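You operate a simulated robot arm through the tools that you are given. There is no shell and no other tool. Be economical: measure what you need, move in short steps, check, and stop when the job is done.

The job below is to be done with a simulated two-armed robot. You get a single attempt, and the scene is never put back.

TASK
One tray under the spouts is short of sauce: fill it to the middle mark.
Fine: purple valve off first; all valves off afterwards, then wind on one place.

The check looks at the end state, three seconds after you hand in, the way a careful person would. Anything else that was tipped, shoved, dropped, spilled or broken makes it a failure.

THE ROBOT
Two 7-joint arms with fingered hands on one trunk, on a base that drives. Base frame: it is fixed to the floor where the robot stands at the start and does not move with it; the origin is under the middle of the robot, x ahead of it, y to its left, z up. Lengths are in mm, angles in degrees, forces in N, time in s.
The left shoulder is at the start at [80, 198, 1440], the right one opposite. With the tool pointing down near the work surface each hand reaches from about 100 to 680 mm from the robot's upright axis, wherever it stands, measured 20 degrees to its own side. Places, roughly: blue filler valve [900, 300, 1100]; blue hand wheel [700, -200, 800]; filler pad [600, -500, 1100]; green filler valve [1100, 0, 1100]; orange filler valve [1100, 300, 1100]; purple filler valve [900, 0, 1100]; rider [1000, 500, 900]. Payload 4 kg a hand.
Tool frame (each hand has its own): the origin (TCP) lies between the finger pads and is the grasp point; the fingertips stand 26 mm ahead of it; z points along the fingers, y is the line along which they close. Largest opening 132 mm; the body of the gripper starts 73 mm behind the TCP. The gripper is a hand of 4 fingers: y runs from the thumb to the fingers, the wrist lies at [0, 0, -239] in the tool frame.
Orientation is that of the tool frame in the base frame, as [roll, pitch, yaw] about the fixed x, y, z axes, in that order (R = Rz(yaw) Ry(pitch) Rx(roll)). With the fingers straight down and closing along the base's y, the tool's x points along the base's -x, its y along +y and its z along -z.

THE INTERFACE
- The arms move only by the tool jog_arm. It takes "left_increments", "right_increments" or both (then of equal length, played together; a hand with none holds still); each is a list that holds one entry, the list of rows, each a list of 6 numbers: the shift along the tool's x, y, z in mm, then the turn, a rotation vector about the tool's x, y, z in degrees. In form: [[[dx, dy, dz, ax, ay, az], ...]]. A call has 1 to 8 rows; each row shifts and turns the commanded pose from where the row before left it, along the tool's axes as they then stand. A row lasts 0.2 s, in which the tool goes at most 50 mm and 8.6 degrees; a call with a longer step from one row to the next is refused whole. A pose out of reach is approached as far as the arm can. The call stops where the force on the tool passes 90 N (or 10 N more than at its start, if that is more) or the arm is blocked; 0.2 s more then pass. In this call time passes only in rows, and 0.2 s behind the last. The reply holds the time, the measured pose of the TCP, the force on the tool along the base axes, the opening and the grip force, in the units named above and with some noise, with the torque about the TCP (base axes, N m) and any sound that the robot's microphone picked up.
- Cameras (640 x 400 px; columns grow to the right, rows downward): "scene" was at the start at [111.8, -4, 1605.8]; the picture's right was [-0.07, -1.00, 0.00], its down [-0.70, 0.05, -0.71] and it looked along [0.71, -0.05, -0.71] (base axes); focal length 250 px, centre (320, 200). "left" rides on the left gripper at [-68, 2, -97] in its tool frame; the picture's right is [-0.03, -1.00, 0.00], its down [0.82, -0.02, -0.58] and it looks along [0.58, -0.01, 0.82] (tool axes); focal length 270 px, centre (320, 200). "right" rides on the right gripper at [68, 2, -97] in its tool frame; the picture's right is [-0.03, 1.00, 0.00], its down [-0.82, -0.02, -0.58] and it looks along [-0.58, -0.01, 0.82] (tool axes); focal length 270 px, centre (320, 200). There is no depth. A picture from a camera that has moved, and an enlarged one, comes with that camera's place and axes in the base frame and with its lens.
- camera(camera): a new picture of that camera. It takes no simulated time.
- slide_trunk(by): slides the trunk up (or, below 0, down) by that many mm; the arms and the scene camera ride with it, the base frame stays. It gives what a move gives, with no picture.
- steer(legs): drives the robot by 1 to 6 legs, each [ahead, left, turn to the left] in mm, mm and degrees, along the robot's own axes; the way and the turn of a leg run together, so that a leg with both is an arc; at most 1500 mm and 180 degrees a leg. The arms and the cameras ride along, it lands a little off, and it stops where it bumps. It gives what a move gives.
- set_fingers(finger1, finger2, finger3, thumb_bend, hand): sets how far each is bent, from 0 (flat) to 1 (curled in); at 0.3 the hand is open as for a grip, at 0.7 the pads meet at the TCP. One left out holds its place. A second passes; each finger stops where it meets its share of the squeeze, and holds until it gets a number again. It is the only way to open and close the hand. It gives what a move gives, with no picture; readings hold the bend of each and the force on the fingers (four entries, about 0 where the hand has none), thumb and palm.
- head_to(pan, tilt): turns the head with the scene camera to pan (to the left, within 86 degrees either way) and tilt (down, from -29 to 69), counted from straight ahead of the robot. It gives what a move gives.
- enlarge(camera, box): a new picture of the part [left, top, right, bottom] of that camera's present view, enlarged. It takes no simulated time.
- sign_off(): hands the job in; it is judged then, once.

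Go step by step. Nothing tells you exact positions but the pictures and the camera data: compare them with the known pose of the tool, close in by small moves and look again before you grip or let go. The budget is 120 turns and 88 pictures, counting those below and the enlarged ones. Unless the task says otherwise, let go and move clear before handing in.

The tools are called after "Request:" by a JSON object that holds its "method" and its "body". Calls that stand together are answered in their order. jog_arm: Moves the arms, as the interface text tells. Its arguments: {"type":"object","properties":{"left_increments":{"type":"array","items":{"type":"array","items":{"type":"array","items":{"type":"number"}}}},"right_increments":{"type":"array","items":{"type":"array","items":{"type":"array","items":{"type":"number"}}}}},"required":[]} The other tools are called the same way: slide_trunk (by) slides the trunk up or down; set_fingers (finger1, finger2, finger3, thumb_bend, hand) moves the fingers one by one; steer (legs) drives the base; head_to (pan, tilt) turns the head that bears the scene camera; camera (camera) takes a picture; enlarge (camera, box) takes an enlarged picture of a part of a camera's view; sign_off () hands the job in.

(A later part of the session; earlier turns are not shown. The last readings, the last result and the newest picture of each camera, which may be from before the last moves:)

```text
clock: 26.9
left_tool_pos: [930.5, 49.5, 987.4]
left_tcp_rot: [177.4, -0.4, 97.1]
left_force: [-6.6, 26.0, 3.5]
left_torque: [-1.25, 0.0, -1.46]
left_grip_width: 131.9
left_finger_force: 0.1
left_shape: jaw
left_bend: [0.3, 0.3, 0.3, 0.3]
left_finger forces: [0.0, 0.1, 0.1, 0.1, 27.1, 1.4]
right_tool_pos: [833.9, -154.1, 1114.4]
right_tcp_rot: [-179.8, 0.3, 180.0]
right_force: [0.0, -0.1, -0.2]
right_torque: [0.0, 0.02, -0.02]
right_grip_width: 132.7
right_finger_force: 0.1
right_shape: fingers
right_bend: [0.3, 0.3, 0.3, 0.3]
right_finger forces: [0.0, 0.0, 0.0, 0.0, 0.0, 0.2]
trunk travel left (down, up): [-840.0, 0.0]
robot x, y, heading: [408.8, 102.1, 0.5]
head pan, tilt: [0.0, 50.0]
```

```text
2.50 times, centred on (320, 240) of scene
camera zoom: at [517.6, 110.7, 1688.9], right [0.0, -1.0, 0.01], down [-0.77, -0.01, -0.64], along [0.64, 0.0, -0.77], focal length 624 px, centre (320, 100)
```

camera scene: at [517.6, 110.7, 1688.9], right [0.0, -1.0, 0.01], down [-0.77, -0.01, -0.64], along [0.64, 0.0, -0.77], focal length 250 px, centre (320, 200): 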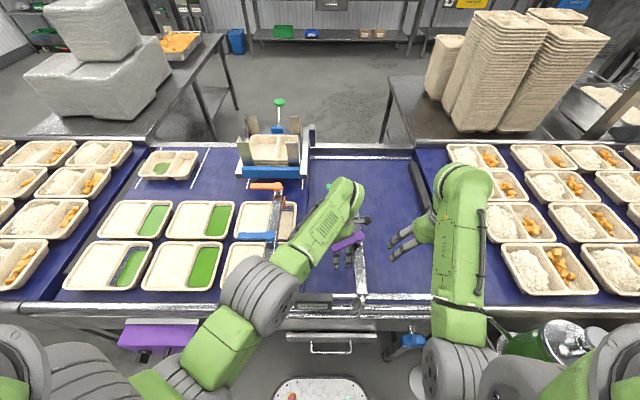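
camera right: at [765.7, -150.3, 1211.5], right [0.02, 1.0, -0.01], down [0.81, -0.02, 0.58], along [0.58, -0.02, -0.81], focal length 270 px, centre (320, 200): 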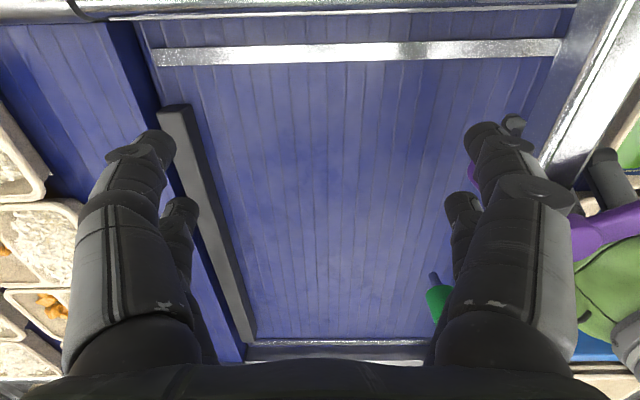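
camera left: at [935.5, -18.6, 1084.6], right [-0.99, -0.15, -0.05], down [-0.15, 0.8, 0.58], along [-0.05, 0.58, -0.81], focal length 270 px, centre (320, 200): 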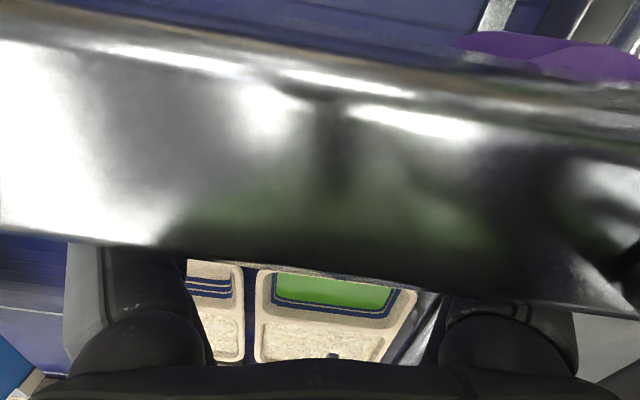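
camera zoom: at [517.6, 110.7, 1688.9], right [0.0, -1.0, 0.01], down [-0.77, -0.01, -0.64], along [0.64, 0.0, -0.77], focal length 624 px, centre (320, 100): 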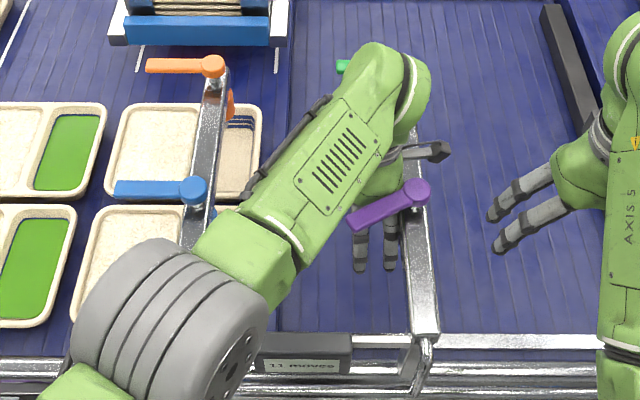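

Purple was nudged about 25° back open; I'll have to restore it. First I ease the left hand away from the beam toward the middle of the gap.

Request:
{"method": "jog_arm", "body": {"left_increments": [[[20, 5, 0, 0, 0, 0], [20, 5, 0, 0, 0, 0], [20, 5, 0, 0, 0, 0]]]}}

Request:
{"method": "enlarge", "body": {"camera": "scene", "box": [230, 160, 410, 320]}}

```text
clock: 27.7
left_tool_pos: [930.6, 48.5, 986.8]
left_tcp_rot: [177.3, -0.4, 97.1]
left_force: [-6.2, 29.6, 1.1]
left_torque: [-1.34, -0.08, -1.6]
left_grip_width: 131.7
left_finger_force: 0.1
left_shape: jaw
left_bend: [0.3, 0.3, 0.3, 0.3]
left_finger forces: [0.1, 0.0, 0.0, 0.0, 28.5, 3.5]
left hand out of reach, approached as far as the arm can: row 1, 2, 3
right_tool_pos: [834.9, -153.8, 1114.5]
right_tcp_rot: [-179.7, 0.3, 179.9]
right_force: [0.2, -0.8, -0.2]
right_torque: [0.0, -0.01, -0.01]
right_grip_width: 132.6
right_finger_force: 0.0
right_shape: fingers
right_bend: [0.3, 0.3, 0.3, 0.3]
right_finger forces: [0.1, 0.0, 0.1, 0.0, 0.0, 0.0]
trunk travel left (down, up): [-840.0, 0.0]
robot x, y, heading: [414.4, 102.4, 0.5]
head pan, tilt: [0.0, 50.0]
```

```text
2.50 times, centred on (320, 240) of scene
camera zoom: at [517.6, 111.1, 1688.9], right [0.0, -1.0, 0.01], down [-0.77, -0.01, -0.64], along [0.64, 0.0, -0.77], focal length 624 px, centre (320, 100)
```

zoom: 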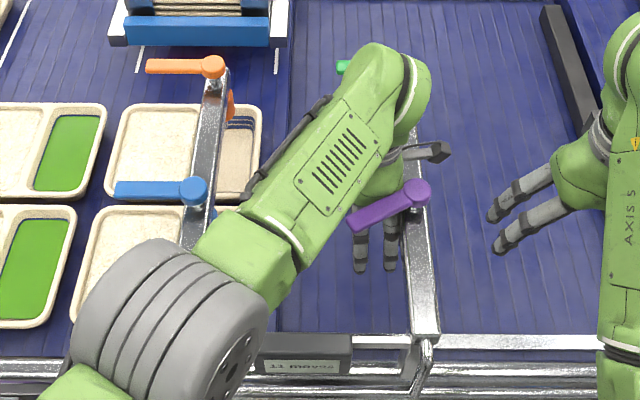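

The left arm is at its limit in this pose, so I'll instead shift the base left to pull the hand off the beam, after moving the right hand aside.

Request:
{"method": "jog_arm", "body": {"right_increments": [[[0, -35, 0, 0, 0, 0], [0, -35, 0, 0, 0, 0]]]}}

Request:
{"method": "steer", "body": {"legs": [[0, 60, 0]]}}

Request:
{"method": "enlarge", "body": {"camera": "scene", "box": [230, 160, 410, 320]}}

```text
clock: 28.3
left_tool_pos: [931.2, 49.2, 988.4]
left_tcp_rot: [177.2, -0.4, 97.1]
left_force: [-5.8, 29.3, -1.0]
left_torque: [-1.26, -0.09, -1.64]
left_grip_width: 131.8
left_finger_force: 0.0
left_shape: jaw
left_bend: [0.3, 0.3, 0.3, 0.3]
left_finger forces: [0.1, 0.0, 0.0, 0.1, 29.5, 4.6]
right_tool_pos: [835.8, -223.2, 1116.2]
right_tcp_rot: [-179.7, 0.2, -180.0]
right_force: [-0.2, 0.6, 1.2]
right_torque: [0.0, 0.03, 0.0]
right_grip_width: 132.8
right_finger_force: 0.0
right_shape: fingers
right_bend: [0.3, 0.3, 0.3, 0.3]
right_finger forces: [0.1, 0.0, 0.0, 0.1, 0.0, 0.1]
trunk travel left (down, up): [-840.0, 0.0]
robot x, y, heading: [411.8, 100.0, 0.3]
head pan, tilt: [0.0, 50.0]
```

```text
clock: 29.3
left_tool_pos: [931.0, 92.9, 987.0]
left_tcp_rot: [177.2, -1.2, 97.1]
left_force: [-0.4, -1.1, -0.5]
left_torque: [0.05, 0.0, -0.02]
left_grip_width: 131.8
left_finger_force: 0.1
left_shape: jaw
left_bend: [0.3, 0.3, 0.3, 0.3]
left_finger forces: [0.1, 0.1, 0.0, 0.0, 0.1, 0.0]
right_tool_pos: [835.0, -179.9, 1109.6]
right_tcp_rot: [179.4, 0.2, 179.9]
right_force: [-0.1, -1.0, -0.6]
right_torque: [0.08, 0.0, 0.0]
right_grip_width: 132.8
right_finger_force: 0.2
right_shape: fingers
right_bend: [0.3, 0.3, 0.3, 0.3]
right_finger forces: [0.1, 0.0, 0.1, 0.1, 0.0, 0.0]
trunk travel left (down, up): [-840.0, 0.0]
robot x, y, heading: [410.2, 160.9, 0.1]
head pan, tilt: [0.0, 50.0]
```

```text
2.50 times, centred on (320, 240) of scene
camera zoom: at [519.4, 145.4, 1688.8], right [0.0, -1.0, -0.01], down [-0.77, 0.01, -0.64], along [0.64, 0.01, -0.77], focal length 624 px, centre (320, 100)
```

zoom: 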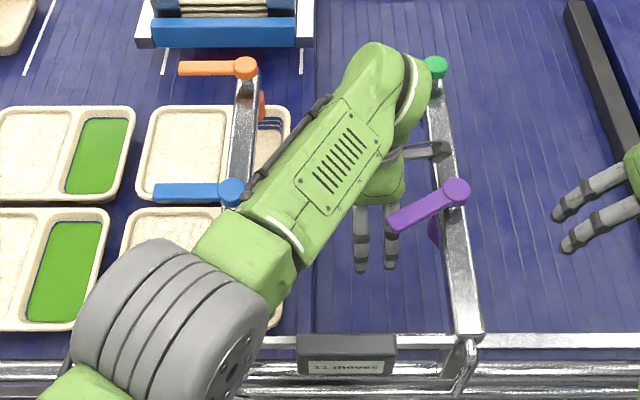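

The left hand is free of the beam. I rotate it back gently while edging away from the purple lever.

Request:
{"method": "jog_arm", "body": {"left_increments": [[[5, 8, 0, 0, 0, -5], [5, 8, 0, 0, 0, -5], [5, 8, 0, 0, 0, -5]]]}}

Request:
{"method": "enlarge", "body": {"camera": "scene", "box": [230, 160, 410, 320]}}

```text
clock: 30.1
left_tool_pos: [952.0, 117.5, 987.4]
left_tcp_rot: [177.3, -0.1, 112.2]
left_force: [-0.3, -0.5, 0.1]
left_torque: [0.02, -0.02, -0.01]
left_grip_width: 131.7
left_finger_force: 0.1
left_shape: jaw
left_bend: [0.3, 0.3, 0.3, 0.3]
left_finger forces: [0.0, 0.0, 0.0, 0.0, 0.1, 0.1]
right_tool_pos: [835.1, -173.9, 1111.5]
right_tcp_rot: [179.9, 0.2, 179.8]
right_force: [0.5, -0.2, 0.0]
right_torque: [-0.01, 0.02, -0.01]
right_grip_width: 132.6
right_finger_force: 0.1
right_shape: fingers
right_bend: [0.3, 0.3, 0.3, 0.3]
right_finger forces: [0.0, 0.1, 0.0, 0.0, 0.0, 0.0]
trunk travel left (down, up): [-840.0, 0.0]
robot x, y, heading: [411.1, 161.6, 0.1]
head pan, tilt: [0.0, 50.0]
```

```text
2.50 times, centred on (320, 240) of scene
camera zoom: at [519.8, 156.7, 1688.8], right [0.0, -1.0, 0.0], down [-0.77, 0.0, -0.64], along [0.64, 0.0, -0.77], focal length 624 px, centre (320, 100)
```

zoom: 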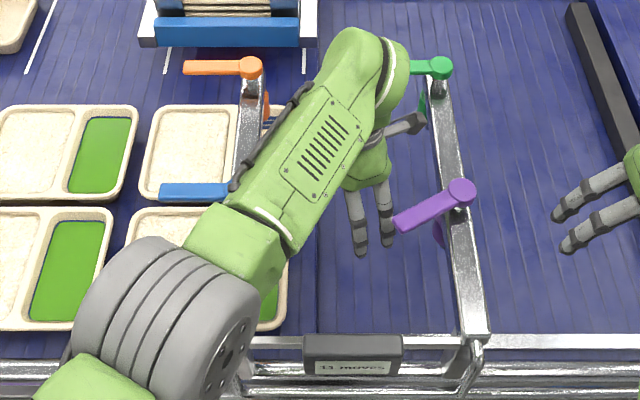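

Request:
{"method": "jog_arm", "body": {"left_increments": [[[0, 0, 0, 0, 0, -8.5], [0, 0, 0, 0, 0, -8.5], [0, 0, 0, 0, 0, -8.5], [0, 0, 0, 0, 0, -8.5], [0, 0, 0, 0, 0, -8.5], [0, 0, 0, 0, 0, -8.5], [0, 0, 0, 0, 0, -8.5], [0, 0, 0, 0, 0, -8.5]]]}}

Request:
{"method": "jog_arm", "body": {"left_increments": [[[0, 0, -35, 0, 0, 0], [0, 0, -35, 0, 0, 0], [0, 0, -35, 0, 0, 0], [0, 0, -35, 0, 0, 0], [0, 0, -30, 0, 0, 0], [0, 0, -20, 0, 0, 0]]]}}

Request:
{"method": "enlarge", "body": {"camera": "scene", "box": [200, 130, 420, 320]}}

```text
clock: 31.9
left_tool_pos: [951.8, 120.5, 988.5]
left_tcp_rot: [179.2, 2.7, -180.0]
left_force: [-0.1, 0.5, -0.2]
left_torque: [0.03, -0.02, -0.01]
left_grip_width: 131.7
left_finger_force: 0.0
left_shape: jaw
left_bend: [0.3, 0.3, 0.3, 0.3]
left_finger forces: [0.0, 0.1, 0.0, 0.1, 0.0, 0.0]
right_tool_pos: [834.9, -170.4, 1112.6]
right_tcp_rot: [-180.0, 0.2, 179.9]
right_force: [0.0, 1.5, 0.5]
right_torque: [-0.02, 0.01, 0.01]
right_grip_width: 132.8
right_finger_force: 0.1
right_shape: fingers
right_bend: [0.3, 0.3, 0.3, 0.3]
right_finger forces: [0.0, 0.1, 0.1, 0.1, 0.0, 0.1]
trunk travel left (down, up): [-840.0, 0.0]
robot x, y, heading: [411.0, 162.4, 0.5]
head pan, tilt: [0.0, 50.0]
```

```text
clock: 33.3
left_tool_pos: [941.7, 119.2, 1178.9]
left_tcp_rot: [179.1, 2.7, 180.0]
left_force: [0.1, 0.3, 0.3]
left_torque: [0.03, -0.04, 0.0]
left_grip_width: 132.1
left_finger_force: 0.0
left_shape: jaw
left_bend: [0.3, 0.3, 0.3, 0.3]
left_finger forces: [0.0, 0.0, 0.0, 0.0, 0.0, 0.1]
right_tool_pos: [835.2, -170.5, 1112.4]
right_tcp_rot: [179.9, 0.3, 179.9]
right_force: [0.0, 0.1, -0.6]
right_torque: [0.01, 0.02, 0.0]
right_grip_width: 132.5
right_finger_force: 0.0
right_shape: fingers
right_bend: [0.3, 0.3, 0.3, 0.3]
right_finger forces: [0.0, 0.0, 0.0, 0.1, 0.1, 0.0]
trunk travel left (down, up): [-840.0, 0.0]
robot x, y, heading: [416.0, 157.7, 0.4]
head pan, tilt: [0.0, 50.0]
```

```text
2.11 times, centred on (310, 225) of scene
camera zoom: at [519.1, 161.4, 1688.9], right [0.0, -1.0, 0.0], down [-0.77, 0.0, -0.64], along [0.64, 0.0, -0.77], focal length 525 px, centre (341, 147)
```

zoom: 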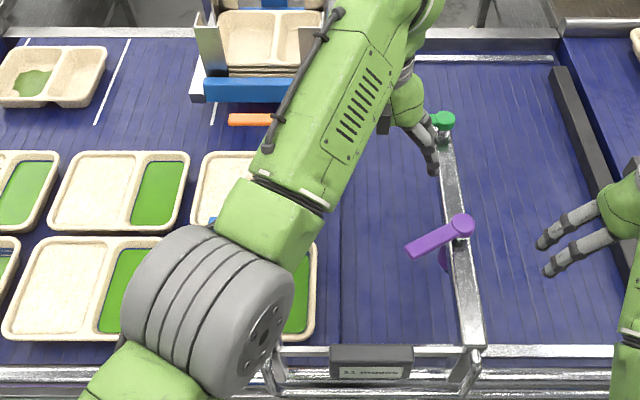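

Both hands are clear now. The right arm handled the lever rotation well, so I'll use it for both valves: drive back to the earlier spot, re-close purple, then reposition so orange sits at the same relative pose.

Request:
{"method": "steer", "body": {"legs": [[-165, 0, 0], [0, -80, 0]]}}

Request:
{"method": "jog_arm", "body": {"right_increments": [[[-35, 10, 0, 0, 0, 0], [-35, 10, -12, 0, 0, 0], [-35, 10, -12, 0, 0, 0], [-25, 10, -12, 0, 0, 0], [0, 10, -12, 0, 0, 0]]], "left_increments": [[[0, 20, 0, 0, 0, 0], [0, 20, 0, 0, 0, 0], [0, 20, 0, 0, 0, 0], [0, 20, 0, 0, 0, 0], [0, 20, 0, 0, 0, 0]]]}}

Request:
{"method": "camera", "body": {"camera": "scene"}}

```text
clock: 35.4
left_tool_pos: [777.2, 51.5, 1177.3]
left_tcp_rot: [179.8, 2.5, 180.0]
left_force: [-0.4, 1.5, -0.8]
left_torque: [-0.09, -0.02, 0.06]
left_grip_width: 131.8
left_finger_force: 0.0
left_shape: jaw
left_bend: [0.3, 0.3, 0.3, 0.3]
left_finger forces: [0.0, 0.1, 0.0, 0.1, 0.0, 0.0]
right_tool_pos: [670.5, -237.7, 1115.5]
right_tcp_rot: [-179.3, 0.1, 179.8]
right_force: [0.2, 0.2, 0.7]
right_torque: [-0.09, -0.01, 0.02]
right_grip_width: 132.6
right_finger_force: 0.0
right_shape: fingers
right_bend: [0.3, 0.3, 0.3, 0.3]
right_finger forces: [0.0, 0.0, 0.0, 0.1, 0.0, 0.1]
trunk travel left (down, up): [-840.0, 0.0]
robot x, y, heading: [246.8, 80.7, 0.1]
head pan, tilt: [0.0, 50.0]
```

```text
clock: 36.6
left_tool_pos: [775.3, 139.6, 1178.7]
left_tcp_rot: [179.1, 2.6, -180.0]
left_force: [0.2, 0.5, 0.1]
left_torque: [-0.02, 0.03, 0.0]
left_grip_width: 131.8
left_finger_force: 0.0
left_shape: jaw
left_bend: [0.3, 0.3, 0.3, 0.3]
left_finger forces: [0.0, 0.0, 0.1, 0.1, 0.0, 0.0]
right_tool_pos: [798.8, -198.8, 1162.0]
right_tcp_rot: [-180.0, 0.2, 179.8]
right_force: [-0.8, -0.1, -0.6]
right_torque: [-0.04, 0.0, 0.01]
right_grip_width: 133.0
right_finger_force: 0.0
right_shape: fingers
right_bend: [0.3, 0.3, 0.3, 0.3]
right_finger forces: [0.0, 0.0, 0.0, 0.0, 0.0, 0.0]
trunk travel left (down, up): [-840.0, 0.0]
robot x, y, heading: [246.0, 76.6, 0.4]
head pan, tilt: [0.0, 50.0]
```

```text
54 pictures are left
camera scene: at [352.6, 83.6, 1688.9], right [0.0, -1.0, 0.0], down [-0.77, 0.0, -0.64], along [0.64, 0.0, -0.77], focal length 250 px, centre (320, 200)
```

scene: 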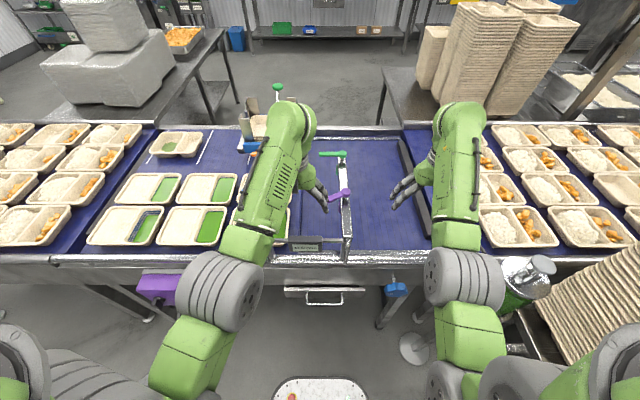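

I move the left hand further aside and pre-rotate the right hand.

Request:
{"method": "jog_arm", "body": {"right_increments": [[[0, 0, 0, 0, 0, 8], [0, 0, 0, 0, 0, 8], [0, 0, 0, 0, 0, 8], [0, 0, 0, 0, 0, 8], [0, 0, 0, 0, 0, 8], [0, 0, 0, 0, 0, 8], [0, 0, 0, 0, 0, 8], [0, 0, 0, 0, 0, 6]]], "left_increments": [[[5, 25, 0, 0, 0, 0], [5, 25, 0, 0, 0, 0], [5, 25, 0, 0, 0, 0], [5, 25, 0, 0, 0, 0], [5, 25, 0, 0, 0, 0], [5, 25, 0, 0, 0, 0], [0, 0, 0, 0, 0, 0], [0, 0, 0, 0, 0, 0]]]}}

Request:
{"method": "enlarge", "body": {"camera": "scene", "box": [250, 120, 410, 260]}}

```text
clock: 38.4
left_tool_pos: [754.5, 288.3, 1170.2]
left_tcp_rot: [179.1, 2.6, 180.0]
left_force: [-0.6, -0.9, -0.1]
left_torque: [0.01, 0.01, 0.0]
left_grip_width: 132.1
left_finger_force: 0.1
left_shape: jaw
left_bend: [0.3, 0.3, 0.3, 0.3]
left_finger forces: [0.0, 0.0, 0.0, 0.0, 0.0, 0.0]
left hand out of reach, approached as far as the arm can: row 4, 5, 6
right_tool_pos: [798.6, -200.1, 1160.9]
right_tcp_rot: [179.8, 0.2, 117.8]
right_force: [-0.8, 0.3, -0.6]
right_torque: [0.03, -0.01, 0.01]
right_grip_width: 133.0
right_finger_force: 0.2
right_shape: fingers
right_bend: [0.3, 0.3, 0.3, 0.3]
right_finger forces: [0.0, 0.0, 0.1, 0.0, 0.0, 0.1]
trunk travel left (down, up): [-840.0, 0.0]
robot x, y, heading: [245.7, 79.7, 0.1]
head pan, tilt: [0.0, 50.0]
```

```text
2.86 times, centred on (330, 190) of scene
camera zoom: at [353.5, 81.6, 1688.8], right [0.0, -1.0, 0.0], down [-0.77, 0.0, -0.64], along [0.64, 0.0, -0.77], focal length 713 px, centre (291, 229)
```

zoom: 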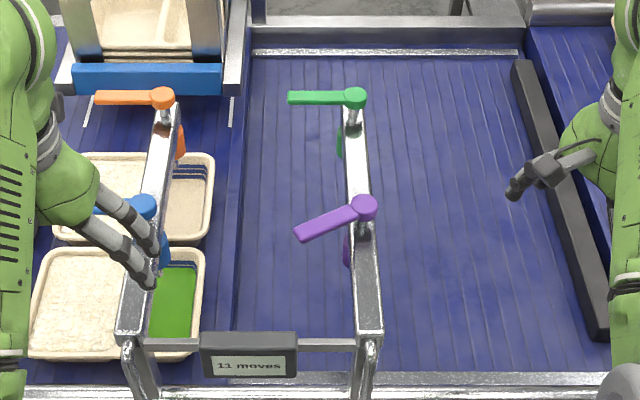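

Purple lever points 27.6° off; gripping point ≈ (848, 53), matching the hand's yaw of 117.8°. I move over it.

Request:
{"method": "jog_arm", "body": {"right_increments": [[[33.5, 27, 0, 0, 0, 0], [33.5, 27, 0, 0, 0, 0], [33.5, 27, 0, 0, 0, 0], [33.5, 27, 0, 0, 0, 0], [33.5, 27, 0, 0, 0, 0], [33.5, 27, 0, 0, 0, 0]]]}}

Request:
{"method": "camera", "body": {"camera": "right"}}

```text
clock: 39.8
left_tool_pos: [756.3, 289.2, 1169.3]
left_tcp_rot: [179.3, 2.7, -180.0]
left_force: [-0.1, 0.1, -0.3]
left_torque: [0.02, 0.0, -0.01]
left_grip_width: 132.1
left_finger_force: 0.1
left_shape: jaw
left_bend: [0.3, 0.3, 0.3, 0.3]
left_finger forces: [0.1, 0.1, 0.0, 0.0, 0.0, 0.1]
right_tool_pos: [849.7, 56.0, 1161.2]
right_tcp_rot: [-179.9, 0.2, 117.9]
right_force: [0.0, 1.1, -0.3]
right_torque: [0.01, -0.02, 0.01]
right_grip_width: 132.4
right_finger_force: 0.1
right_shape: fingers
right_bend: [0.3, 0.3, 0.3, 0.3]
right_finger forces: [0.1, 0.0, 0.0, 0.1, 0.0, 0.0]
trunk travel left (down, up): [-840.0, 0.0]
robot x, y, heading: [246.9, 79.4, 0.1]
head pan, tilt: [0.0, 50.0]
```

```text
52 pictures are left
camera right: at [819.1, 118.5, 1257.4], right [0.9, 0.44, 0.0], down [0.36, -0.73, 0.58], along [0.26, -0.52, -0.81], focal length 270 px, centre (320, 200)
```

right: 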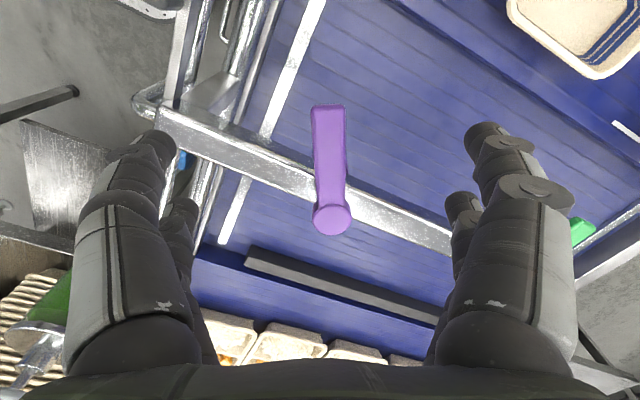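

Well aligned. I lower, grip, and rotate it the remaining angle plus the small lag seen before.

Request:
{"method": "jog_arm", "body": {"right_increments": [[[0, 0, 29, 0, 0, 0], [0, 0, 29, 0, 0, 0]]]}}

Request:
{"method": "set_fingers", "body": {"hand": "right", "finger1": 0.65, "finger2": 0.65, "finger3": 0.65, "thumb_bend": 0.65}}

Request:
{"method": "jog_arm", "body": {"right_increments": [[[-0.6, 8.7, 0, 0, 0, 8.2], [-0.6, 8.7, 0, 0, 0, 8.2], [-0.6, 8.7, 0, 0, 0, 8.2], [-0.5, 8.5, 0, 0, 0, 8]]]}}

Request:
{"method": "camera", "body": {"camera": "right"}}

```text
clock: 40.4
left_tool_pos: [756.8, 288.5, 1171.1]
left_tcp_rot: [179.1, 2.6, -179.9]
left_force: [0.2, 0.2, -0.5]
left_torque: [0.0, 0.02, 0.01]
left_grip_width: 131.8
left_finger_force: 0.0
left_shape: jaw
left_bend: [0.3, 0.3, 0.3, 0.3]
left_finger forces: [0.1, 0.0, 0.0, 0.0, 0.0, 0.1]
right_tool_pos: [850.1, 54.8, 1103.7]
right_tcp_rot: [179.8, 0.2, 117.9]
right_force: [0.5, 0.2, 0.6]
right_torque: [0.01, 0.04, -0.01]
right_grip_width: 132.6
right_finger_force: 0.0
right_shape: fingers
right_bend: [0.3, 0.3, 0.3, 0.3]
right_finger forces: [0.0, 0.0, 0.0, 0.0, 0.1, 0.1]
trunk travel left (down, up): [-840.0, 0.0]
robot x, y, heading: [246.7, 81.1, 0.2]
head pan, tilt: [0.0, 50.0]
```

```text
clock: 41.4
left_tool_pos: [756.3, 288.8, 1171.2]
left_tcp_rot: [179.2, 2.5, -180.0]
left_force: [0.4, 0.1, -0.1]
left_torque: [0.0, 0.03, 0.0]
left_grip_width: 132.1
left_finger_force: 0.0
left_shape: jaw
left_bend: [0.3, 0.3, 0.3, 0.3]
left_finger forces: [0.1, 0.1, 0.0, 0.0, 0.0, 0.0]
right_tool_pos: [848.8, 54.6, 1102.2]
right_tcp_rot: [180.0, 0.1, 117.8]
right_force: [-0.5, 1.5, -0.6]
right_torque: [0.05, 0.03, 0.07]
right_grip_width: 21.0
right_finger_force: 2.8
right_shape: fingers
right_bend: [0.64, 0.62, 0.65, 0.64]
right_finger forces: [0.8, 2.5, 0.0, 0.0, 2.0, 0.0]
trunk travel left (down, up): [-840.0, 0.0]
robot x, y, heading: [247.0, 81.0, -0.2]
head pan, tilt: [0.0, 50.0]
```

```text
clock: 42.4
left_tool_pos: [756.0, 289.1, 1169.9]
left_tcp_rot: [179.2, 2.5, 179.9]
left_force: [0.9, -0.2, -0.7]
left_torque: [-0.04, -0.04, -0.02]
left_grip_width: 132.1
left_finger_force: 0.1
left_shape: jaw
left_bend: [0.3, 0.3, 0.3, 0.3]
left_finger forces: [0.0, 0.1, 0.1, 0.0, 0.0, 0.1]
right_tool_pos: [883.2, 61.6, 1102.8]
right_tcp_rot: [179.8, 0.0, 85.2]
right_force: [-0.5, 4.9, 0.1]
right_torque: [0.09, 0.02, 0.1]
right_grip_width: 21.6
right_finger_force: 3.3
right_shape: fingers
right_bend: [0.65, 0.62, 0.65, 0.63]
right_finger forces: [0.2, 2.8, 0.1, 0.1, 2.9, 0.0]
trunk travel left (down, up): [-840.0, 0.0]
robot x, y, heading: [248.7, 83.6, 0.3]
head pan, tilt: [0.0, 50.0]
```

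```text
51 pictures are left
camera right: at [890.2, 130.9, 1200.7], right [0.99, -0.11, 0.0], down [-0.09, -0.81, 0.58], along [-0.06, -0.57, -0.82], focal length 270 px, centre (320, 200)
```

right: 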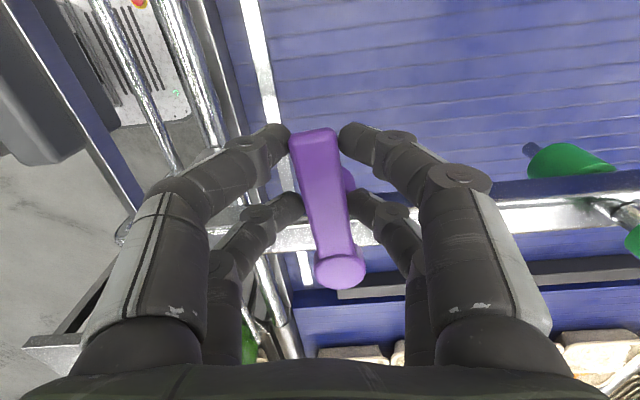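

Request:
{"method": "jog_arm", "body": {"right_increments": [[[-0.8, 3.5, 0, 0, 0, 3.7], [-0.8, 3.5, 0, 0, 0, 3.7]]]}}

Request:
{"method": "set_fingers", "body": {"hand": "right", "finger1": 0.3, "finger2": 0.3, "finger3": 0.3, "thumb_bend": 0.3}}

Request:
{"method": "jog_arm", "body": {"right_increments": [[[0, 0, -30, 0, 0, 0], [0, 0, -30, 0, 0, 0]]]}}

Request:
{"method": "enlarge", "body": {"camera": "right", "box": [170, 40, 640, 334]}}

```text
clock: 43.0
left_tool_pos: [756.8, 290.6, 1171.3]
left_tcp_rot: [179.3, 2.7, -180.0]
left_force: [-0.2, 0.4, -0.2]
left_torque: [-0.02, 0.01, 0.0]
left_grip_width: 132.0
left_finger_force: 0.0
left_shape: jaw
left_bend: [0.3, 0.3, 0.3, 0.3]
left_finger forces: [0.0, 0.1, 0.1, 0.1, 0.0, 0.0]
right_tool_pos: [888.0, 58.8, 1103.1]
right_tcp_rot: [179.7, -0.1, 77.9]
right_force: [0.1, 5.8, -1.2]
right_torque: [0.17, 0.03, 0.21]
right_grip_width: 22.8
right_finger_force: 4.0
right_shape: fingers
right_bend: [0.65, 0.62, 0.65, 0.63]
right_finger forces: [0.0, 3.3, 0.1, 0.1, 4.2, 0.0]
trunk travel left (down, up): [-840.0, 0.0]
robot x, y, heading: [245.2, 81.3, -0.1]
head pan, tilt: [0.0, 50.0]
```

```text
clock: 44.0
left_tool_pos: [755.4, 289.1, 1169.2]
left_tcp_rot: [179.0, 2.6, 180.0]
left_force: [0.4, 0.3, -0.2]
left_torque: [0.0, 0.0, 0.0]
left_grip_width: 131.8
left_finger_force: 0.0
left_shape: jaw
left_bend: [0.3, 0.3, 0.3, 0.3]
left_finger forces: [0.0, 0.0, 0.0, 0.0, 0.1, 0.0]
right_tool_pos: [889.7, 58.6, 1102.7]
right_tcp_rot: [179.8, 0.1, 77.9]
right_force: [-0.6, -0.3, 0.7]
right_torque: [-0.04, -0.01, 0.0]
right_grip_width: 132.4
right_finger_force: 0.0
right_shape: fingers
right_bend: [0.3, 0.3, 0.3, 0.3]
right_finger forces: [0.0, 0.0, 0.0, 0.0, 0.1, 0.0]
trunk travel left (down, up): [-840.0, 0.0]
robot x, y, heading: [246.4, 82.1, 0.2]
head pan, tilt: [0.0, 50.0]
```

```text
clock: 44.6
left_tool_pos: [754.0, 288.5, 1170.5]
left_tcp_rot: [179.1, 2.8, -180.0]
left_force: [0.6, 0.2, -0.1]
left_torque: [-0.01, 0.04, -0.01]
left_grip_width: 131.8
left_finger_force: 0.1
left_shape: jaw
left_bend: [0.3, 0.3, 0.3, 0.3]
left_finger forces: [0.0, 0.0, 0.1, 0.1, 0.1, 0.0]
right_tool_pos: [887.5, 59.2, 1163.4]
right_tcp_rot: [179.8, 0.0, 78.0]
right_force: [0.3, -0.1, 0.1]
right_torque: [-0.01, 0.0, 0.03]
right_grip_width: 132.7
right_finger_force: 0.1
right_shape: fingers
right_bend: [0.3, 0.3, 0.3, 0.3]
right_finger forces: [0.0, 0.0, 0.0, 0.0, 0.1, 0.0]
trunk travel left (down, up): [-840.0, 0.0]
robot x, y, heading: [243.5, 76.9, 0.4]
head pan, tilt: [0.0, 50.0]
```

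```text
1.36 times, centred on (405, 187) of right
camera zoom: at [903.6, 125.9, 1261.3], right [0.97, -0.23, 0.0], down [-0.19, -0.79, 0.58], along [-0.13, -0.56, -0.82], focal length 368 px, centre (204, 218)
```

zoom: 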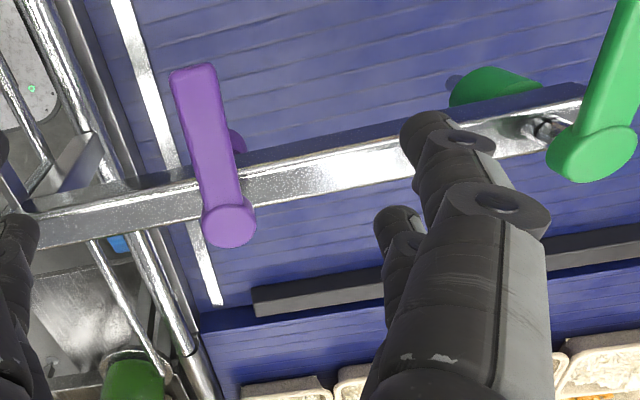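

Purple is parallel to green again. With the right hand high (z 1163), I drive so that it arrives above the orange handle.

Request:
{"method": "steer", "body": {"legs": [[0, 244, 0], [170, 0, 0]]}}

Request:
{"method": "camera", "body": {"camera": "right"}}

Request:
{"method": "camera", "body": {"camera": "scene"}}

```text
clock: 47.5
left_tool_pos: [922.1, 530.5, 1172.0]
left_tcp_rot: [179.1, 2.9, 180.0]
left_force: [-0.2, 0.3, 0.7]
left_torque: [0.01, -0.01, 0.01]
left_grip_width: 132.0
left_finger_force: 0.0
left_shape: jaw
left_bend: [0.3, 0.3, 0.3, 0.3]
left_finger forces: [0.1, 0.1, 0.0, 0.1, 0.0, 0.1]
right_tool_pos: [1054.5, 301.9, 1166.2]
right_tcp_rot: [179.6, 0.0, 77.9]
right_force: [0.1, 0.2, -1.2]
right_torque: [-0.03, -0.02, -0.03]
right_grip_width: 132.9
right_finger_force: 0.1
right_shape: fingers
right_bend: [0.3, 0.3, 0.3, 0.3]
right_finger forces: [0.1, 0.0, 0.1, 0.0, 0.0, 0.0]
trunk travel left (down, up): [-840.0, 0.0]
robot x, y, heading: [419.9, 322.8, 0.3]
head pan, tilt: [0.0, 50.0]
```

```text
49 pictures are left
camera right: at [1070.1, 368.9, 1263.5], right [0.97, -0.23, 0.01], down [-0.2, -0.79, 0.58], along [-0.13, -0.56, -0.82], focal length 270 px, centre (320, 200)
```

right: 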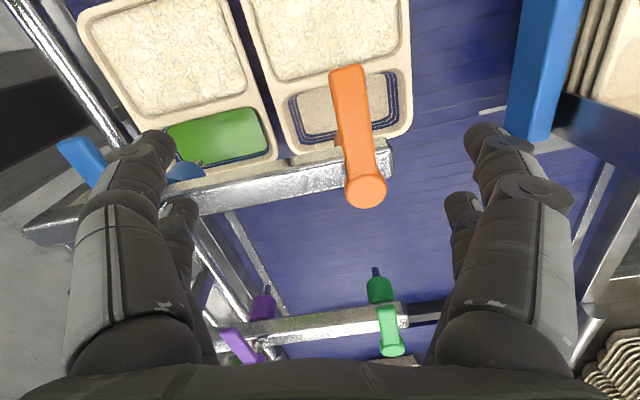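

```text
48 pictures are left
camera scene: at [517.5, 326.3, 1689.3], right [0.0, -1.0, 0.0], down [-0.76, 0.0, -0.65], along [0.65, 0.0, -0.76], focal length 250 px, centre (320, 200)
```

scene: 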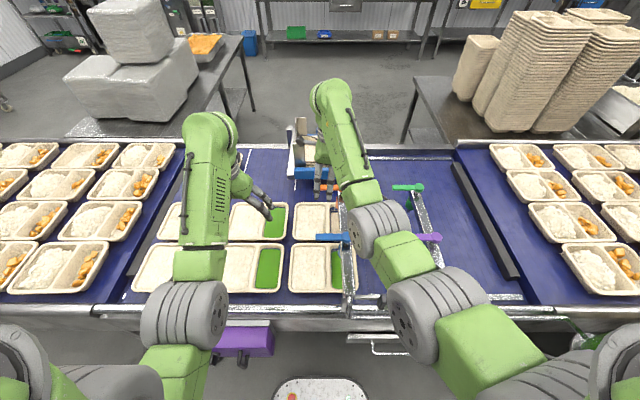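

The hand is nearly over the orange handle. I square it up to yaw 90 and correct the offset, then look again.

Request:
{"method": "jog_arm", "body": {"right_increments": [[[15, 7, 0, 0, 0, 0], [0, 0, 0, 0, 0, -6], [0, 0, 0, 0, 0, -6]]]}}

Request:
{"method": "camera", "body": {"camera": "right"}}

```text
clock: 48.3
left_tool_pos: [924.5, 530.4, 1172.3]
left_tcp_rot: [179.0, 2.7, -179.9]
left_force: [-0.5, 0.3, -0.5]
left_torque: [0.01, 0.01, 0.01]
left_grip_width: 131.9
left_finger_force: 0.0
left_shape: jaw
left_bend: [0.3, 0.3, 0.3, 0.3]
left_finger forces: [0.0, 0.0, 0.0, 0.1, 0.1, 0.0]
right_tool_pos: [1068.4, 314.4, 1164.9]
right_tcp_rot: [179.8, 0.0, 90.0]
right_force: [0.6, 0.8, 0.5]
right_torque: [-0.02, -0.01, 0.03]
right_grip_width: 132.7
right_finger_force: 0.0
right_shape: fingers
right_bend: [0.3, 0.3, 0.3, 0.3]
right_finger forces: [0.0, 0.0, 0.0, 0.0, 0.0, 0.0]
trunk travel left (down, up): [-840.0, 0.0]
robot x, y, heading: [416.5, 326.1, -0.1]
head pan, tilt: [0.0, 50.0]
```

```text
47 pictures are left
camera right: at [1069.1, 382.4, 1261.7], right [1.0, -0.03, 0.0], down [-0.02, -0.82, 0.58], along [-0.01, -0.58, -0.82], focal length 270 px, centre (320, 200)
```

right: 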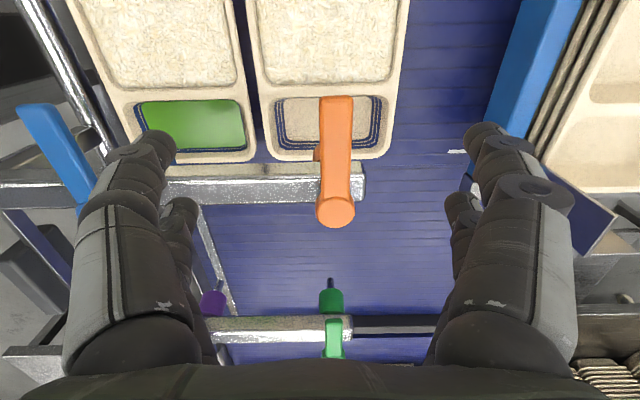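

Request:
{"method": "jog_arm", "body": {"right_increments": [[[0, 6, 20, 0, 0, 0], [0, 0, 21, 0, 0, 0], [0, 0, 21, 0, 0, 0]]]}}

Request:
{"method": "set_fingers", "body": {"hand": "right", "finger1": 0.65, "finger2": 0.65, "finger3": 0.65, "thumb_bend": 0.65}}

Request:
{"method": "camera", "body": {"camera": "right"}}

```text
clock: 49.1
left_tool_pos: [926.0, 528.7, 1171.4]
left_tcp_rot: [179.1, 2.6, -179.9]
left_force: [0.0, 0.1, -0.4]
left_torque: [0.03, 0.04, 0.03]
left_grip_width: 132.2
left_finger_force: 0.0
left_shape: jaw
left_bend: [0.3, 0.3, 0.3, 0.3]
left_finger forces: [0.1, 0.0, 0.0, 0.1, 0.0, 0.0]
right_tool_pos: [1075.1, 313.2, 1100.8]
right_tcp_rot: [179.7, 0.0, 89.9]
right_force: [-0.8, 0.2, 0.1]
right_torque: [0.06, -0.01, 0.03]
right_grip_width: 132.6
right_finger_force: 0.0
right_shape: fingers
right_bend: [0.3, 0.3, 0.3, 0.3]
right_finger forces: [0.0, 0.0, 0.0, 0.1, 0.0, 0.0]
trunk travel left (down, up): [-840.0, 0.0]
robot x, y, heading: [411.2, 321.8, 0.2]
head pan, tilt: [0.0, 50.0]
```

```text
clock: 50.1
left_tool_pos: [926.8, 532.1, 1171.1]
left_tcp_rot: [179.2, 2.7, -180.0]
left_force: [0.4, 0.4, -1.4]
left_torque: [0.02, -0.02, 0.02]
left_grip_width: 131.9
left_finger_force: 0.2
left_shape: jaw
left_bend: [0.3, 0.3, 0.3, 0.3]
left_finger forces: [0.0, 0.0, 0.0, 0.1, 0.1, 0.0]
right_tool_pos: [1075.1, 313.5, 1100.4]
right_tcp_rot: [179.8, 0.0, 89.8]
right_force: [1.4, 0.1, -1.8]
right_torque: [0.04, 0.0, 0.02]
right_grip_width: 20.4
right_finger_force: 2.2
right_shape: fingers
right_bend: [0.63, 0.63, 0.65, 0.65]
right_finger forces: [1.1, 1.6, 0.3, 0.0, 1.0, 0.1]
trunk travel left (down, up): [-840.0, 0.0]
robot x, y, heading: [415.5, 321.1, 0.3]
head pan, tilt: [0.0, 50.0]
```

```text
46 pictures are left
camera right: at [1076.9, 383.4, 1198.8], right [1.0, -0.03, 0.0], down [-0.02, -0.82, 0.58], along [-0.01, -0.58, -0.82], focal length 270 px, centre (320, 200)
```

right: 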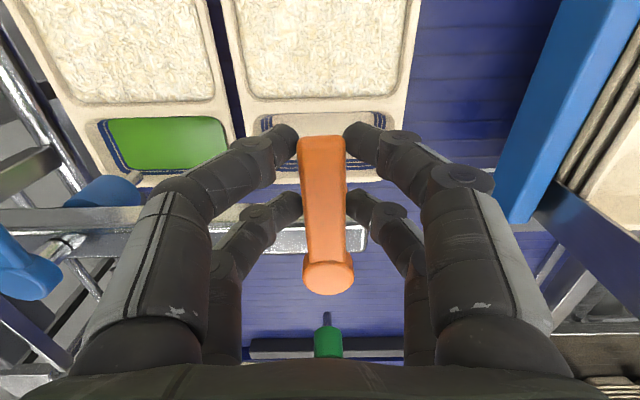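

Orange is held. I rotate it counter-clockwise to point toward the robot (open).

Request:
{"method": "jog_arm", "body": {"right_increments": [[[-0.6, -8.7, 0, 0, 0, -8.4], [-0.6, -8.7, 0, 0, 0, -8.4], [-0.6, -8.7, 0, 0, 0, -8.4], [-0.6, -8.7, 0, 0, 0, -8.4], [-0.6, -8.7, 0, 0, 0, -8.4], [-0.6, -8.7, 0, 0, 0, -8.4]]]}}

Request:
{"method": "jog_arm", "body": {"right_increments": [[[-0.6, -8.7, 0, 0, 0, -8.4], [-0.6, -8.7, 0, 0, 0, -8.4], [-0.6, -8.7, 0, 0, 0, -8.4], [-0.6, -8.7, 0, 0, 0, -8.4], [-0.6, -8.7, 0, 0, 0, -8.4], [-0.6, -6, 0, 0, 0, -6]]]}}

Request:
{"method": "camera", "body": {"camera": "right"}}

```text
clock: 51.5
left_tool_pos: [926.2, 530.8, 1169.8]
left_tcp_rot: [179.2, 2.5, -180.0]
left_force: [-0.2, -0.3, 0.4]
left_torque: [0.01, -0.03, 0.02]
left_grip_width: 132.1
left_finger_force: 0.1
left_shape: jaw
left_bend: [0.3, 0.3, 0.3, 0.3]
left_finger forces: [0.1, 0.0, 0.0, 0.0, 0.1, 0.0]
right_tool_pos: [1029.7, 290.5, 1101.5]
right_tcp_rot: [179.9, 0.1, 140.4]
right_force: [1.6, 0.6, -2.3]
right_torque: [0.01, -0.04, -0.01]
right_grip_width: 20.5
right_finger_force: 1.9
right_shape: fingers
right_bend: [0.63, 0.63, 0.64, 0.65]
right_finger forces: [1.8, 1.0, 1.0, 0.1, 0.5, 0.0]
trunk travel left (down, up): [-840.0, 0.0]
robot x, y, heading: [413.8, 320.6, 0.1]
head pan, tilt: [0.0, 50.0]
```

```text
clock: 52.9
left_tool_pos: [925.6, 531.5, 1171.2]
left_tcp_rot: [179.2, 2.7, -180.0]
left_force: [1.3, 0.5, -0.7]
left_torque: [-0.01, 0.01, -0.03]
left_grip_width: 131.8
left_finger_force: 0.1
left_shape: jaw
left_bend: [0.3, 0.3, 0.3, 0.3]
left_finger forces: [0.0, 0.1, 0.0, 0.0, 0.1, 0.1]
right_tool_pos: [1014.9, 246.5, 1100.3]
right_tcp_rot: [179.9, 0.1, -171.6]
right_force: [-2.0, 2.0, 0.0]
right_torque: [0.07, 0.04, -0.11]
right_grip_width: 23.2
right_finger_force: 2.3
right_shape: fingers
right_bend: [0.61, 0.64, 0.64, 0.65]
right_finger forces: [2.6, 0.8, 1.2, 0.0, 0.0, 0.1]
trunk travel left (down, up): [-840.0, 0.0]
robot x, y, heading: [413.7, 324.7, -0.2]
head pan, tilt: [0.0, 50.0]
```

```text
45 pictures are left
camera right: at [947.1, 239.5, 1198.4], right [-0.12, 0.99, 0.0], down [0.81, 0.1, 0.58], along [0.58, 0.07, -0.81], focal length 270 px, centre (320, 200)
```

right: 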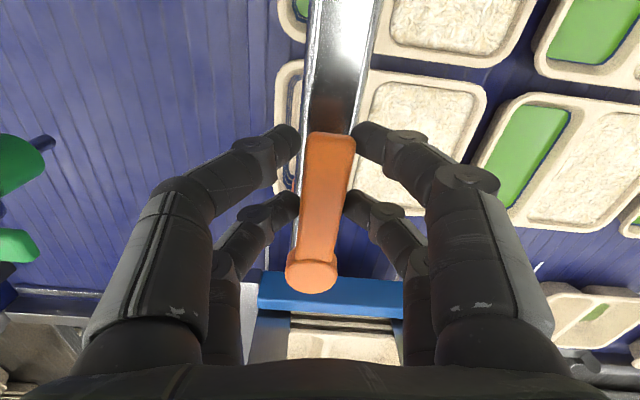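

Orange now lies along the beam. I release, lift and verify.

Request:
{"method": "set_fingers", "body": {"hand": "right", "finger1": 0.3, "finger2": 0.3, "finger3": 0.3, "thumb_bend": 0.3}}

Request:
{"method": "jog_arm", "body": {"right_increments": [[[0, 0, -32, 0, 0, 0], [0, 0, -32, 0, 0, 0]]]}}

Request:
{"method": "camera", "body": {"camera": "right"}}

```text
clock: 53.9
left_tool_pos: [924.6, 530.7, 1170.6]
left_tcp_rot: [179.1, 2.7, -180.0]
left_force: [0.7, 0.8, 0.2]
left_torque: [0.01, 0.03, 0.01]
left_grip_width: 132.0
left_finger_force: 0.0
left_shape: jaw
left_bend: [0.3, 0.3, 0.3, 0.3]
left_finger forces: [0.0, 0.1, 0.1, 0.0, 0.0, 0.0]
right_tool_pos: [1015.4, 246.1, 1100.2]
right_tcp_rot: [-180.0, 0.1, -171.6]
right_force: [0.0, -0.2, -0.7]
right_torque: [0.04, 0.0, 0.01]
right_grip_width: 132.4
right_finger_force: 0.1
right_shape: fingers
right_bend: [0.3, 0.3, 0.3, 0.3]
right_finger forces: [0.0, 0.1, 0.0, 0.0, 0.1, 0.1]
trunk travel left (down, up): [-840.0, 0.0]
robot x, y, heading: [417.2, 323.7, -0.1]
head pan, tilt: [0.0, 50.0]
```

```text
clock: 54.5
left_tool_pos: [924.0, 531.4, 1171.9]
left_tcp_rot: [179.2, 2.6, -180.0]
left_force: [-1.1, -0.3, -0.1]
left_torque: [-0.03, -0.02, -0.01]
left_grip_width: 132.1
left_finger_force: 0.1
left_shape: jaw
left_bend: [0.3, 0.3, 0.3, 0.3]
left_finger forces: [0.0, 0.0, 0.1, 0.1, 0.0, 0.0]
right_tool_pos: [1013.1, 245.3, 1166.8]
right_tcp_rot: [180.0, 0.1, -171.7]
right_force: [1.8, -0.6, -0.5]
right_torque: [0.01, -0.02, 0.03]
right_grip_width: 132.5
right_finger_force: 0.1
right_shape: fingers
right_bend: [0.3, 0.3, 0.3, 0.3]
right_finger forces: [0.1, 0.0, 0.0, 0.1, 0.1, 0.0]
trunk travel left (down, up): [-840.0, 0.0]
robot x, y, heading: [414.7, 324.2, 0.3]
head pan, tilt: [0.0, 50.0]
```

```text
44 pictures are left
camera right: at [945.6, 238.8, 1262.7], right [-0.12, 0.99, 0.0], down [0.81, 0.1, 0.58], along [0.58, 0.07, -0.81], focal length 270 px, centre (320, 200)
```

right: 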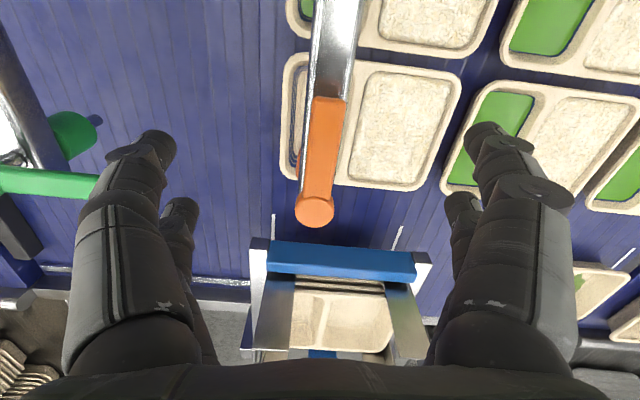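

Orange is open. Now I drive back and over to the right, toward the filler pad, with both hands kept high.

Request:
{"method": "steer", "body": {"legs": [[-215, 0, 0], [0, -400, 0]]}}

Request:
{"method": "head_to", "body": {"pan": -20, "tilt": 50}}

Request:
{"method": "camera", "body": {"camera": "scene"}}

```text
clock: 58.2
left_tool_pos: [710.3, 128.9, 1169.7]
left_tcp_rot: [179.3, 2.7, 179.9]
left_force: [0.3, -0.4, -0.6]
left_torque: [0.0, -0.03, 0.02]
left_grip_width: 131.8
left_finger_force: 0.0
left_shape: jaw
left_bend: [0.3, 0.3, 0.3, 0.3]
left_finger forces: [0.0, 0.1, 0.0, 0.1, 0.0, 0.1]
right_tool_pos: [798.3, -155.4, 1165.0]
right_tcp_rot: [-179.9, 0.2, -171.8]
right_force: [-1.0, 0.0, -0.8]
right_torque: [-0.02, 0.02, 0.0]
right_grip_width: 132.4
right_finger_force: 0.1
right_shape: fingers
right_bend: [0.3, 0.3, 0.3, 0.3]
right_finger forces: [0.0, 0.0, 0.0, 0.0, 0.0, 0.0]
trunk travel left (down, up): [-840.0, 0.0]
robot x, y, heading: [200.1, -79.3, -0.1]
head pan, tilt: [0.0, 50.0]
```

```text
clock: 59.1
left_tool_pos: [710.8, 126.3, 1170.2]
left_tcp_rot: [179.2, 2.8, 180.0]
left_force: [-1.1, 0.8, -0.5]
left_torque: [0.02, 0.0, 0.01]
left_grip_width: 131.8
left_finger_force: 0.1
left_shape: jaw
left_bend: [0.3, 0.3, 0.3, 0.3]
left_finger forces: [0.0, 0.0, 0.0, 0.0, 0.0, 0.1]
right_tool_pos: [798.9, -157.8, 1164.7]
right_tcp_rot: [-179.9, 0.2, -171.8]
right_force: [0.3, -0.4, 0.2]
right_torque: [-0.02, -0.02, -0.01]
right_grip_width: 132.2
right_finger_force: 0.0
right_shape: fingers
right_bend: [0.3, 0.3, 0.3, 0.3]
right_finger forces: [0.0, 0.0, 0.0, 0.0, 0.0, 0.0]
trunk travel left (down, up): [-840.0, 0.0]
robot x, y, heading: [198.4, -83.5, -0.1]
head pan, tilt: [-20.0, 50.0]
```

```text
43 pictures are left
camera scene: at [302.2, -105.0, 1688.9], right [-0.34, -0.94, 0.0], down [-0.72, 0.26, -0.64], along [0.6, -0.22, -0.77], focal length 250 px, centre (320, 200)
```

scene: 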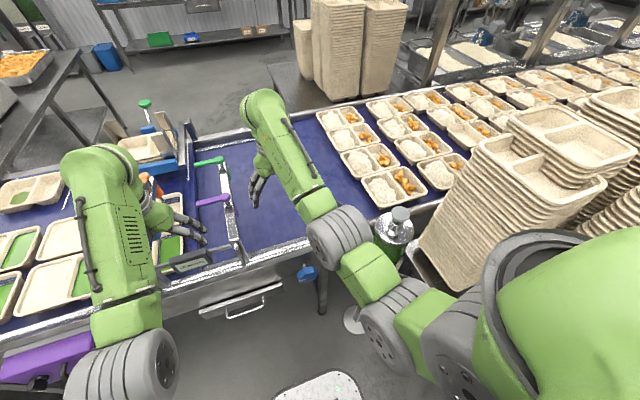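

Filler pad triangulates to about (616, −460, 1128). I back off a little so the right arm reaches it straight ahead, clear of the stacked trays.

Request:
{"method": "steer", "body": {"legs": [[-90, -90, 0]]}}

Request:
{"method": "jog_arm", "body": {"right_increments": [[[0, -30, 0, 0, 0, -8], [0, -30, 0, 0, 0, 0], [0, -30, 0, 0, 0, 0], [0, -30, 0, 0, 0, 0], [10, -30, 0, 0, 0, 0]]], "left_increments": [[[0, 15, 0, 0, 0, 0], [0, 15, 0, 0, 0, 0], [0, 15, 0, 0, 0, 0], [0, 15, 0, 0, 0, 0], [0, 15, 0, 0, 0, 0]]]}}

Request:
{"method": "set_fingers", "body": {"hand": "right", "finger1": 0.7, "finger2": 0.7, "finger3": 0.7, "thumb_bend": 0.7}}

Request:
{"method": "camera", "body": {"camera": "scene"}}

Request:
{"method": "camera", "body": {"camera": "right"}}

```text
clock: 60.4
left_tool_pos: [625.4, 40.5, 1166.9]
left_tcp_rot: [179.3, 2.4, 179.9]
left_force: [0.5, 0.5, -0.3]
left_torque: [-0.04, 0.04, -0.01]
left_grip_width: 131.9
left_finger_force: 0.1
left_shape: jaw
left_bend: [0.3, 0.3, 0.3, 0.3]
left_finger forces: [0.0, 0.0, 0.1, 0.1, 0.0, 0.1]
right_tool_pos: [712.4, -244.3, 1162.3]
right_tcp_rot: [-179.8, -0.1, -171.8]
right_force: [0.4, 0.2, 0.2]
right_torque: [-0.05, 0.0, 0.05]
right_grip_width: 132.5
right_finger_force: 0.0
right_shape: fingers
right_bend: [0.3, 0.3, 0.3, 0.3]
right_finger forces: [0.1, 0.0, 0.0, 0.0, 0.0, 0.0]
trunk travel left (down, up): [-840.0, 0.0]
robot x, y, heading: [107.2, -169.2, -0.0]
head pan, tilt: [-20.0, 50.0]
```

```text
clock: 61.5
left_tool_pos: [621.4, 110.6, 1170.7]
left_tcp_rot: [179.1, 2.6, 179.9]
left_force: [-0.2, 0.4, -0.3]
left_torque: [0.02, 0.0, -0.02]
left_grip_width: 132.0
left_finger_force: 0.0
left_shape: jaw
left_bend: [0.3, 0.3, 0.3, 0.3]
left_finger forces: [0.0, 0.0, 0.1, 0.1, 0.0, 0.0]
right_tool_pos: [737.4, -394.9, 1165.4]
right_tcp_rot: [-179.9, 0.1, -163.6]
right_force: [-0.3, 0.3, 0.1]
right_torque: [0.02, 0.01, 0.0]
right_grip_width: 132.7
right_finger_force: 0.0
right_shape: fingers
right_bend: [0.3, 0.3, 0.3, 0.3]
right_finger forces: [0.0, 0.0, 0.0, 0.0, 0.0, 0.0]
trunk travel left (down, up): [-840.0, 0.0]
robot x, y, heading: [108.7, -168.8, 0.2]
head pan, tilt: [-20.0, 50.0]
```

```text
clock: 62.5
left_tool_pos: [620.9, 111.7, 1172.4]
left_tcp_rot: [179.1, 2.6, -180.0]
left_force: [-0.4, 1.2, 0.3]
left_torque: [0.0, -0.02, 0.0]
left_grip_width: 132.0
left_finger_force: 0.0
left_shape: jaw
left_bend: [0.3, 0.3, 0.3, 0.3]
left_finger forces: [0.0, 0.0, 0.0, 0.0, 0.1, 0.0]
right_tool_pos: [736.8, -394.3, 1166.1]
right_tcp_rot: [-179.9, 0.2, -163.8]
right_force: [0.5, 0.0, -0.5]
right_torque: [-0.03, 0.0, 0.0]
right_grip_width: 1.5
right_finger_force: 0.0
right_shape: fingers
right_bend: [0.7, 0.7, 0.7, 0.7]
right_finger forces: [0.0, 0.0, 0.0, 0.0, 0.0, 0.0]
trunk travel left (down, up): [-840.0, 0.0]
robot x, y, heading: [109.4, -170.0, -0.0]
head pan, tilt: [-20.0, 50.0]
```

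```text
42 pictures are left
camera scene: at [212.7, -194.9, 1688.9], right [-0.34, -0.94, 0.0], down [-0.72, 0.26, -0.64], along [0.6, -0.22, -0.77], focal length 250 px, centre (320, 200)
```

scene: 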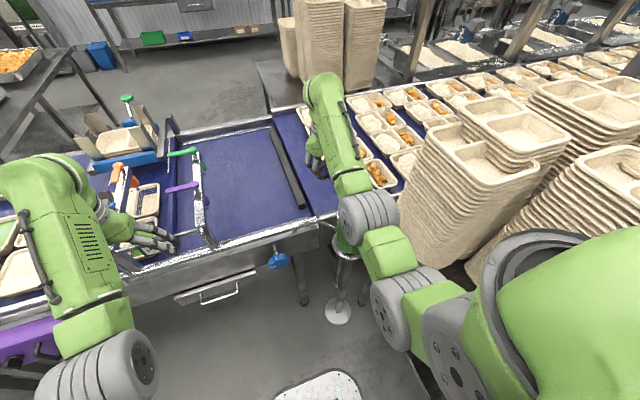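

```text
41 pictures are left
camera right: at [670.8, -411.7, 1262.8], right [-0.26, 0.97, 0.0], down [0.79, 0.21, 0.58], along [0.56, 0.15, -0.81], focal length 270 px, centre (320, 200)
```

right: 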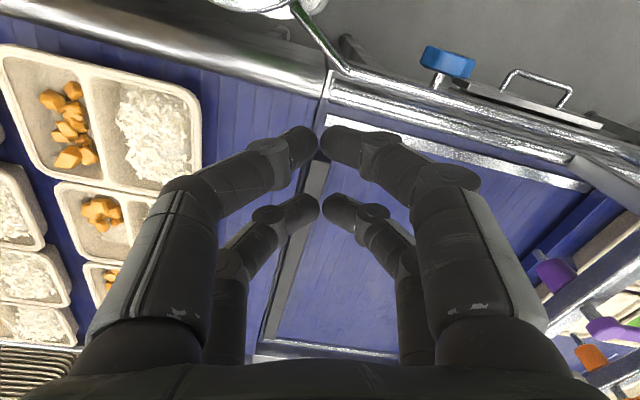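

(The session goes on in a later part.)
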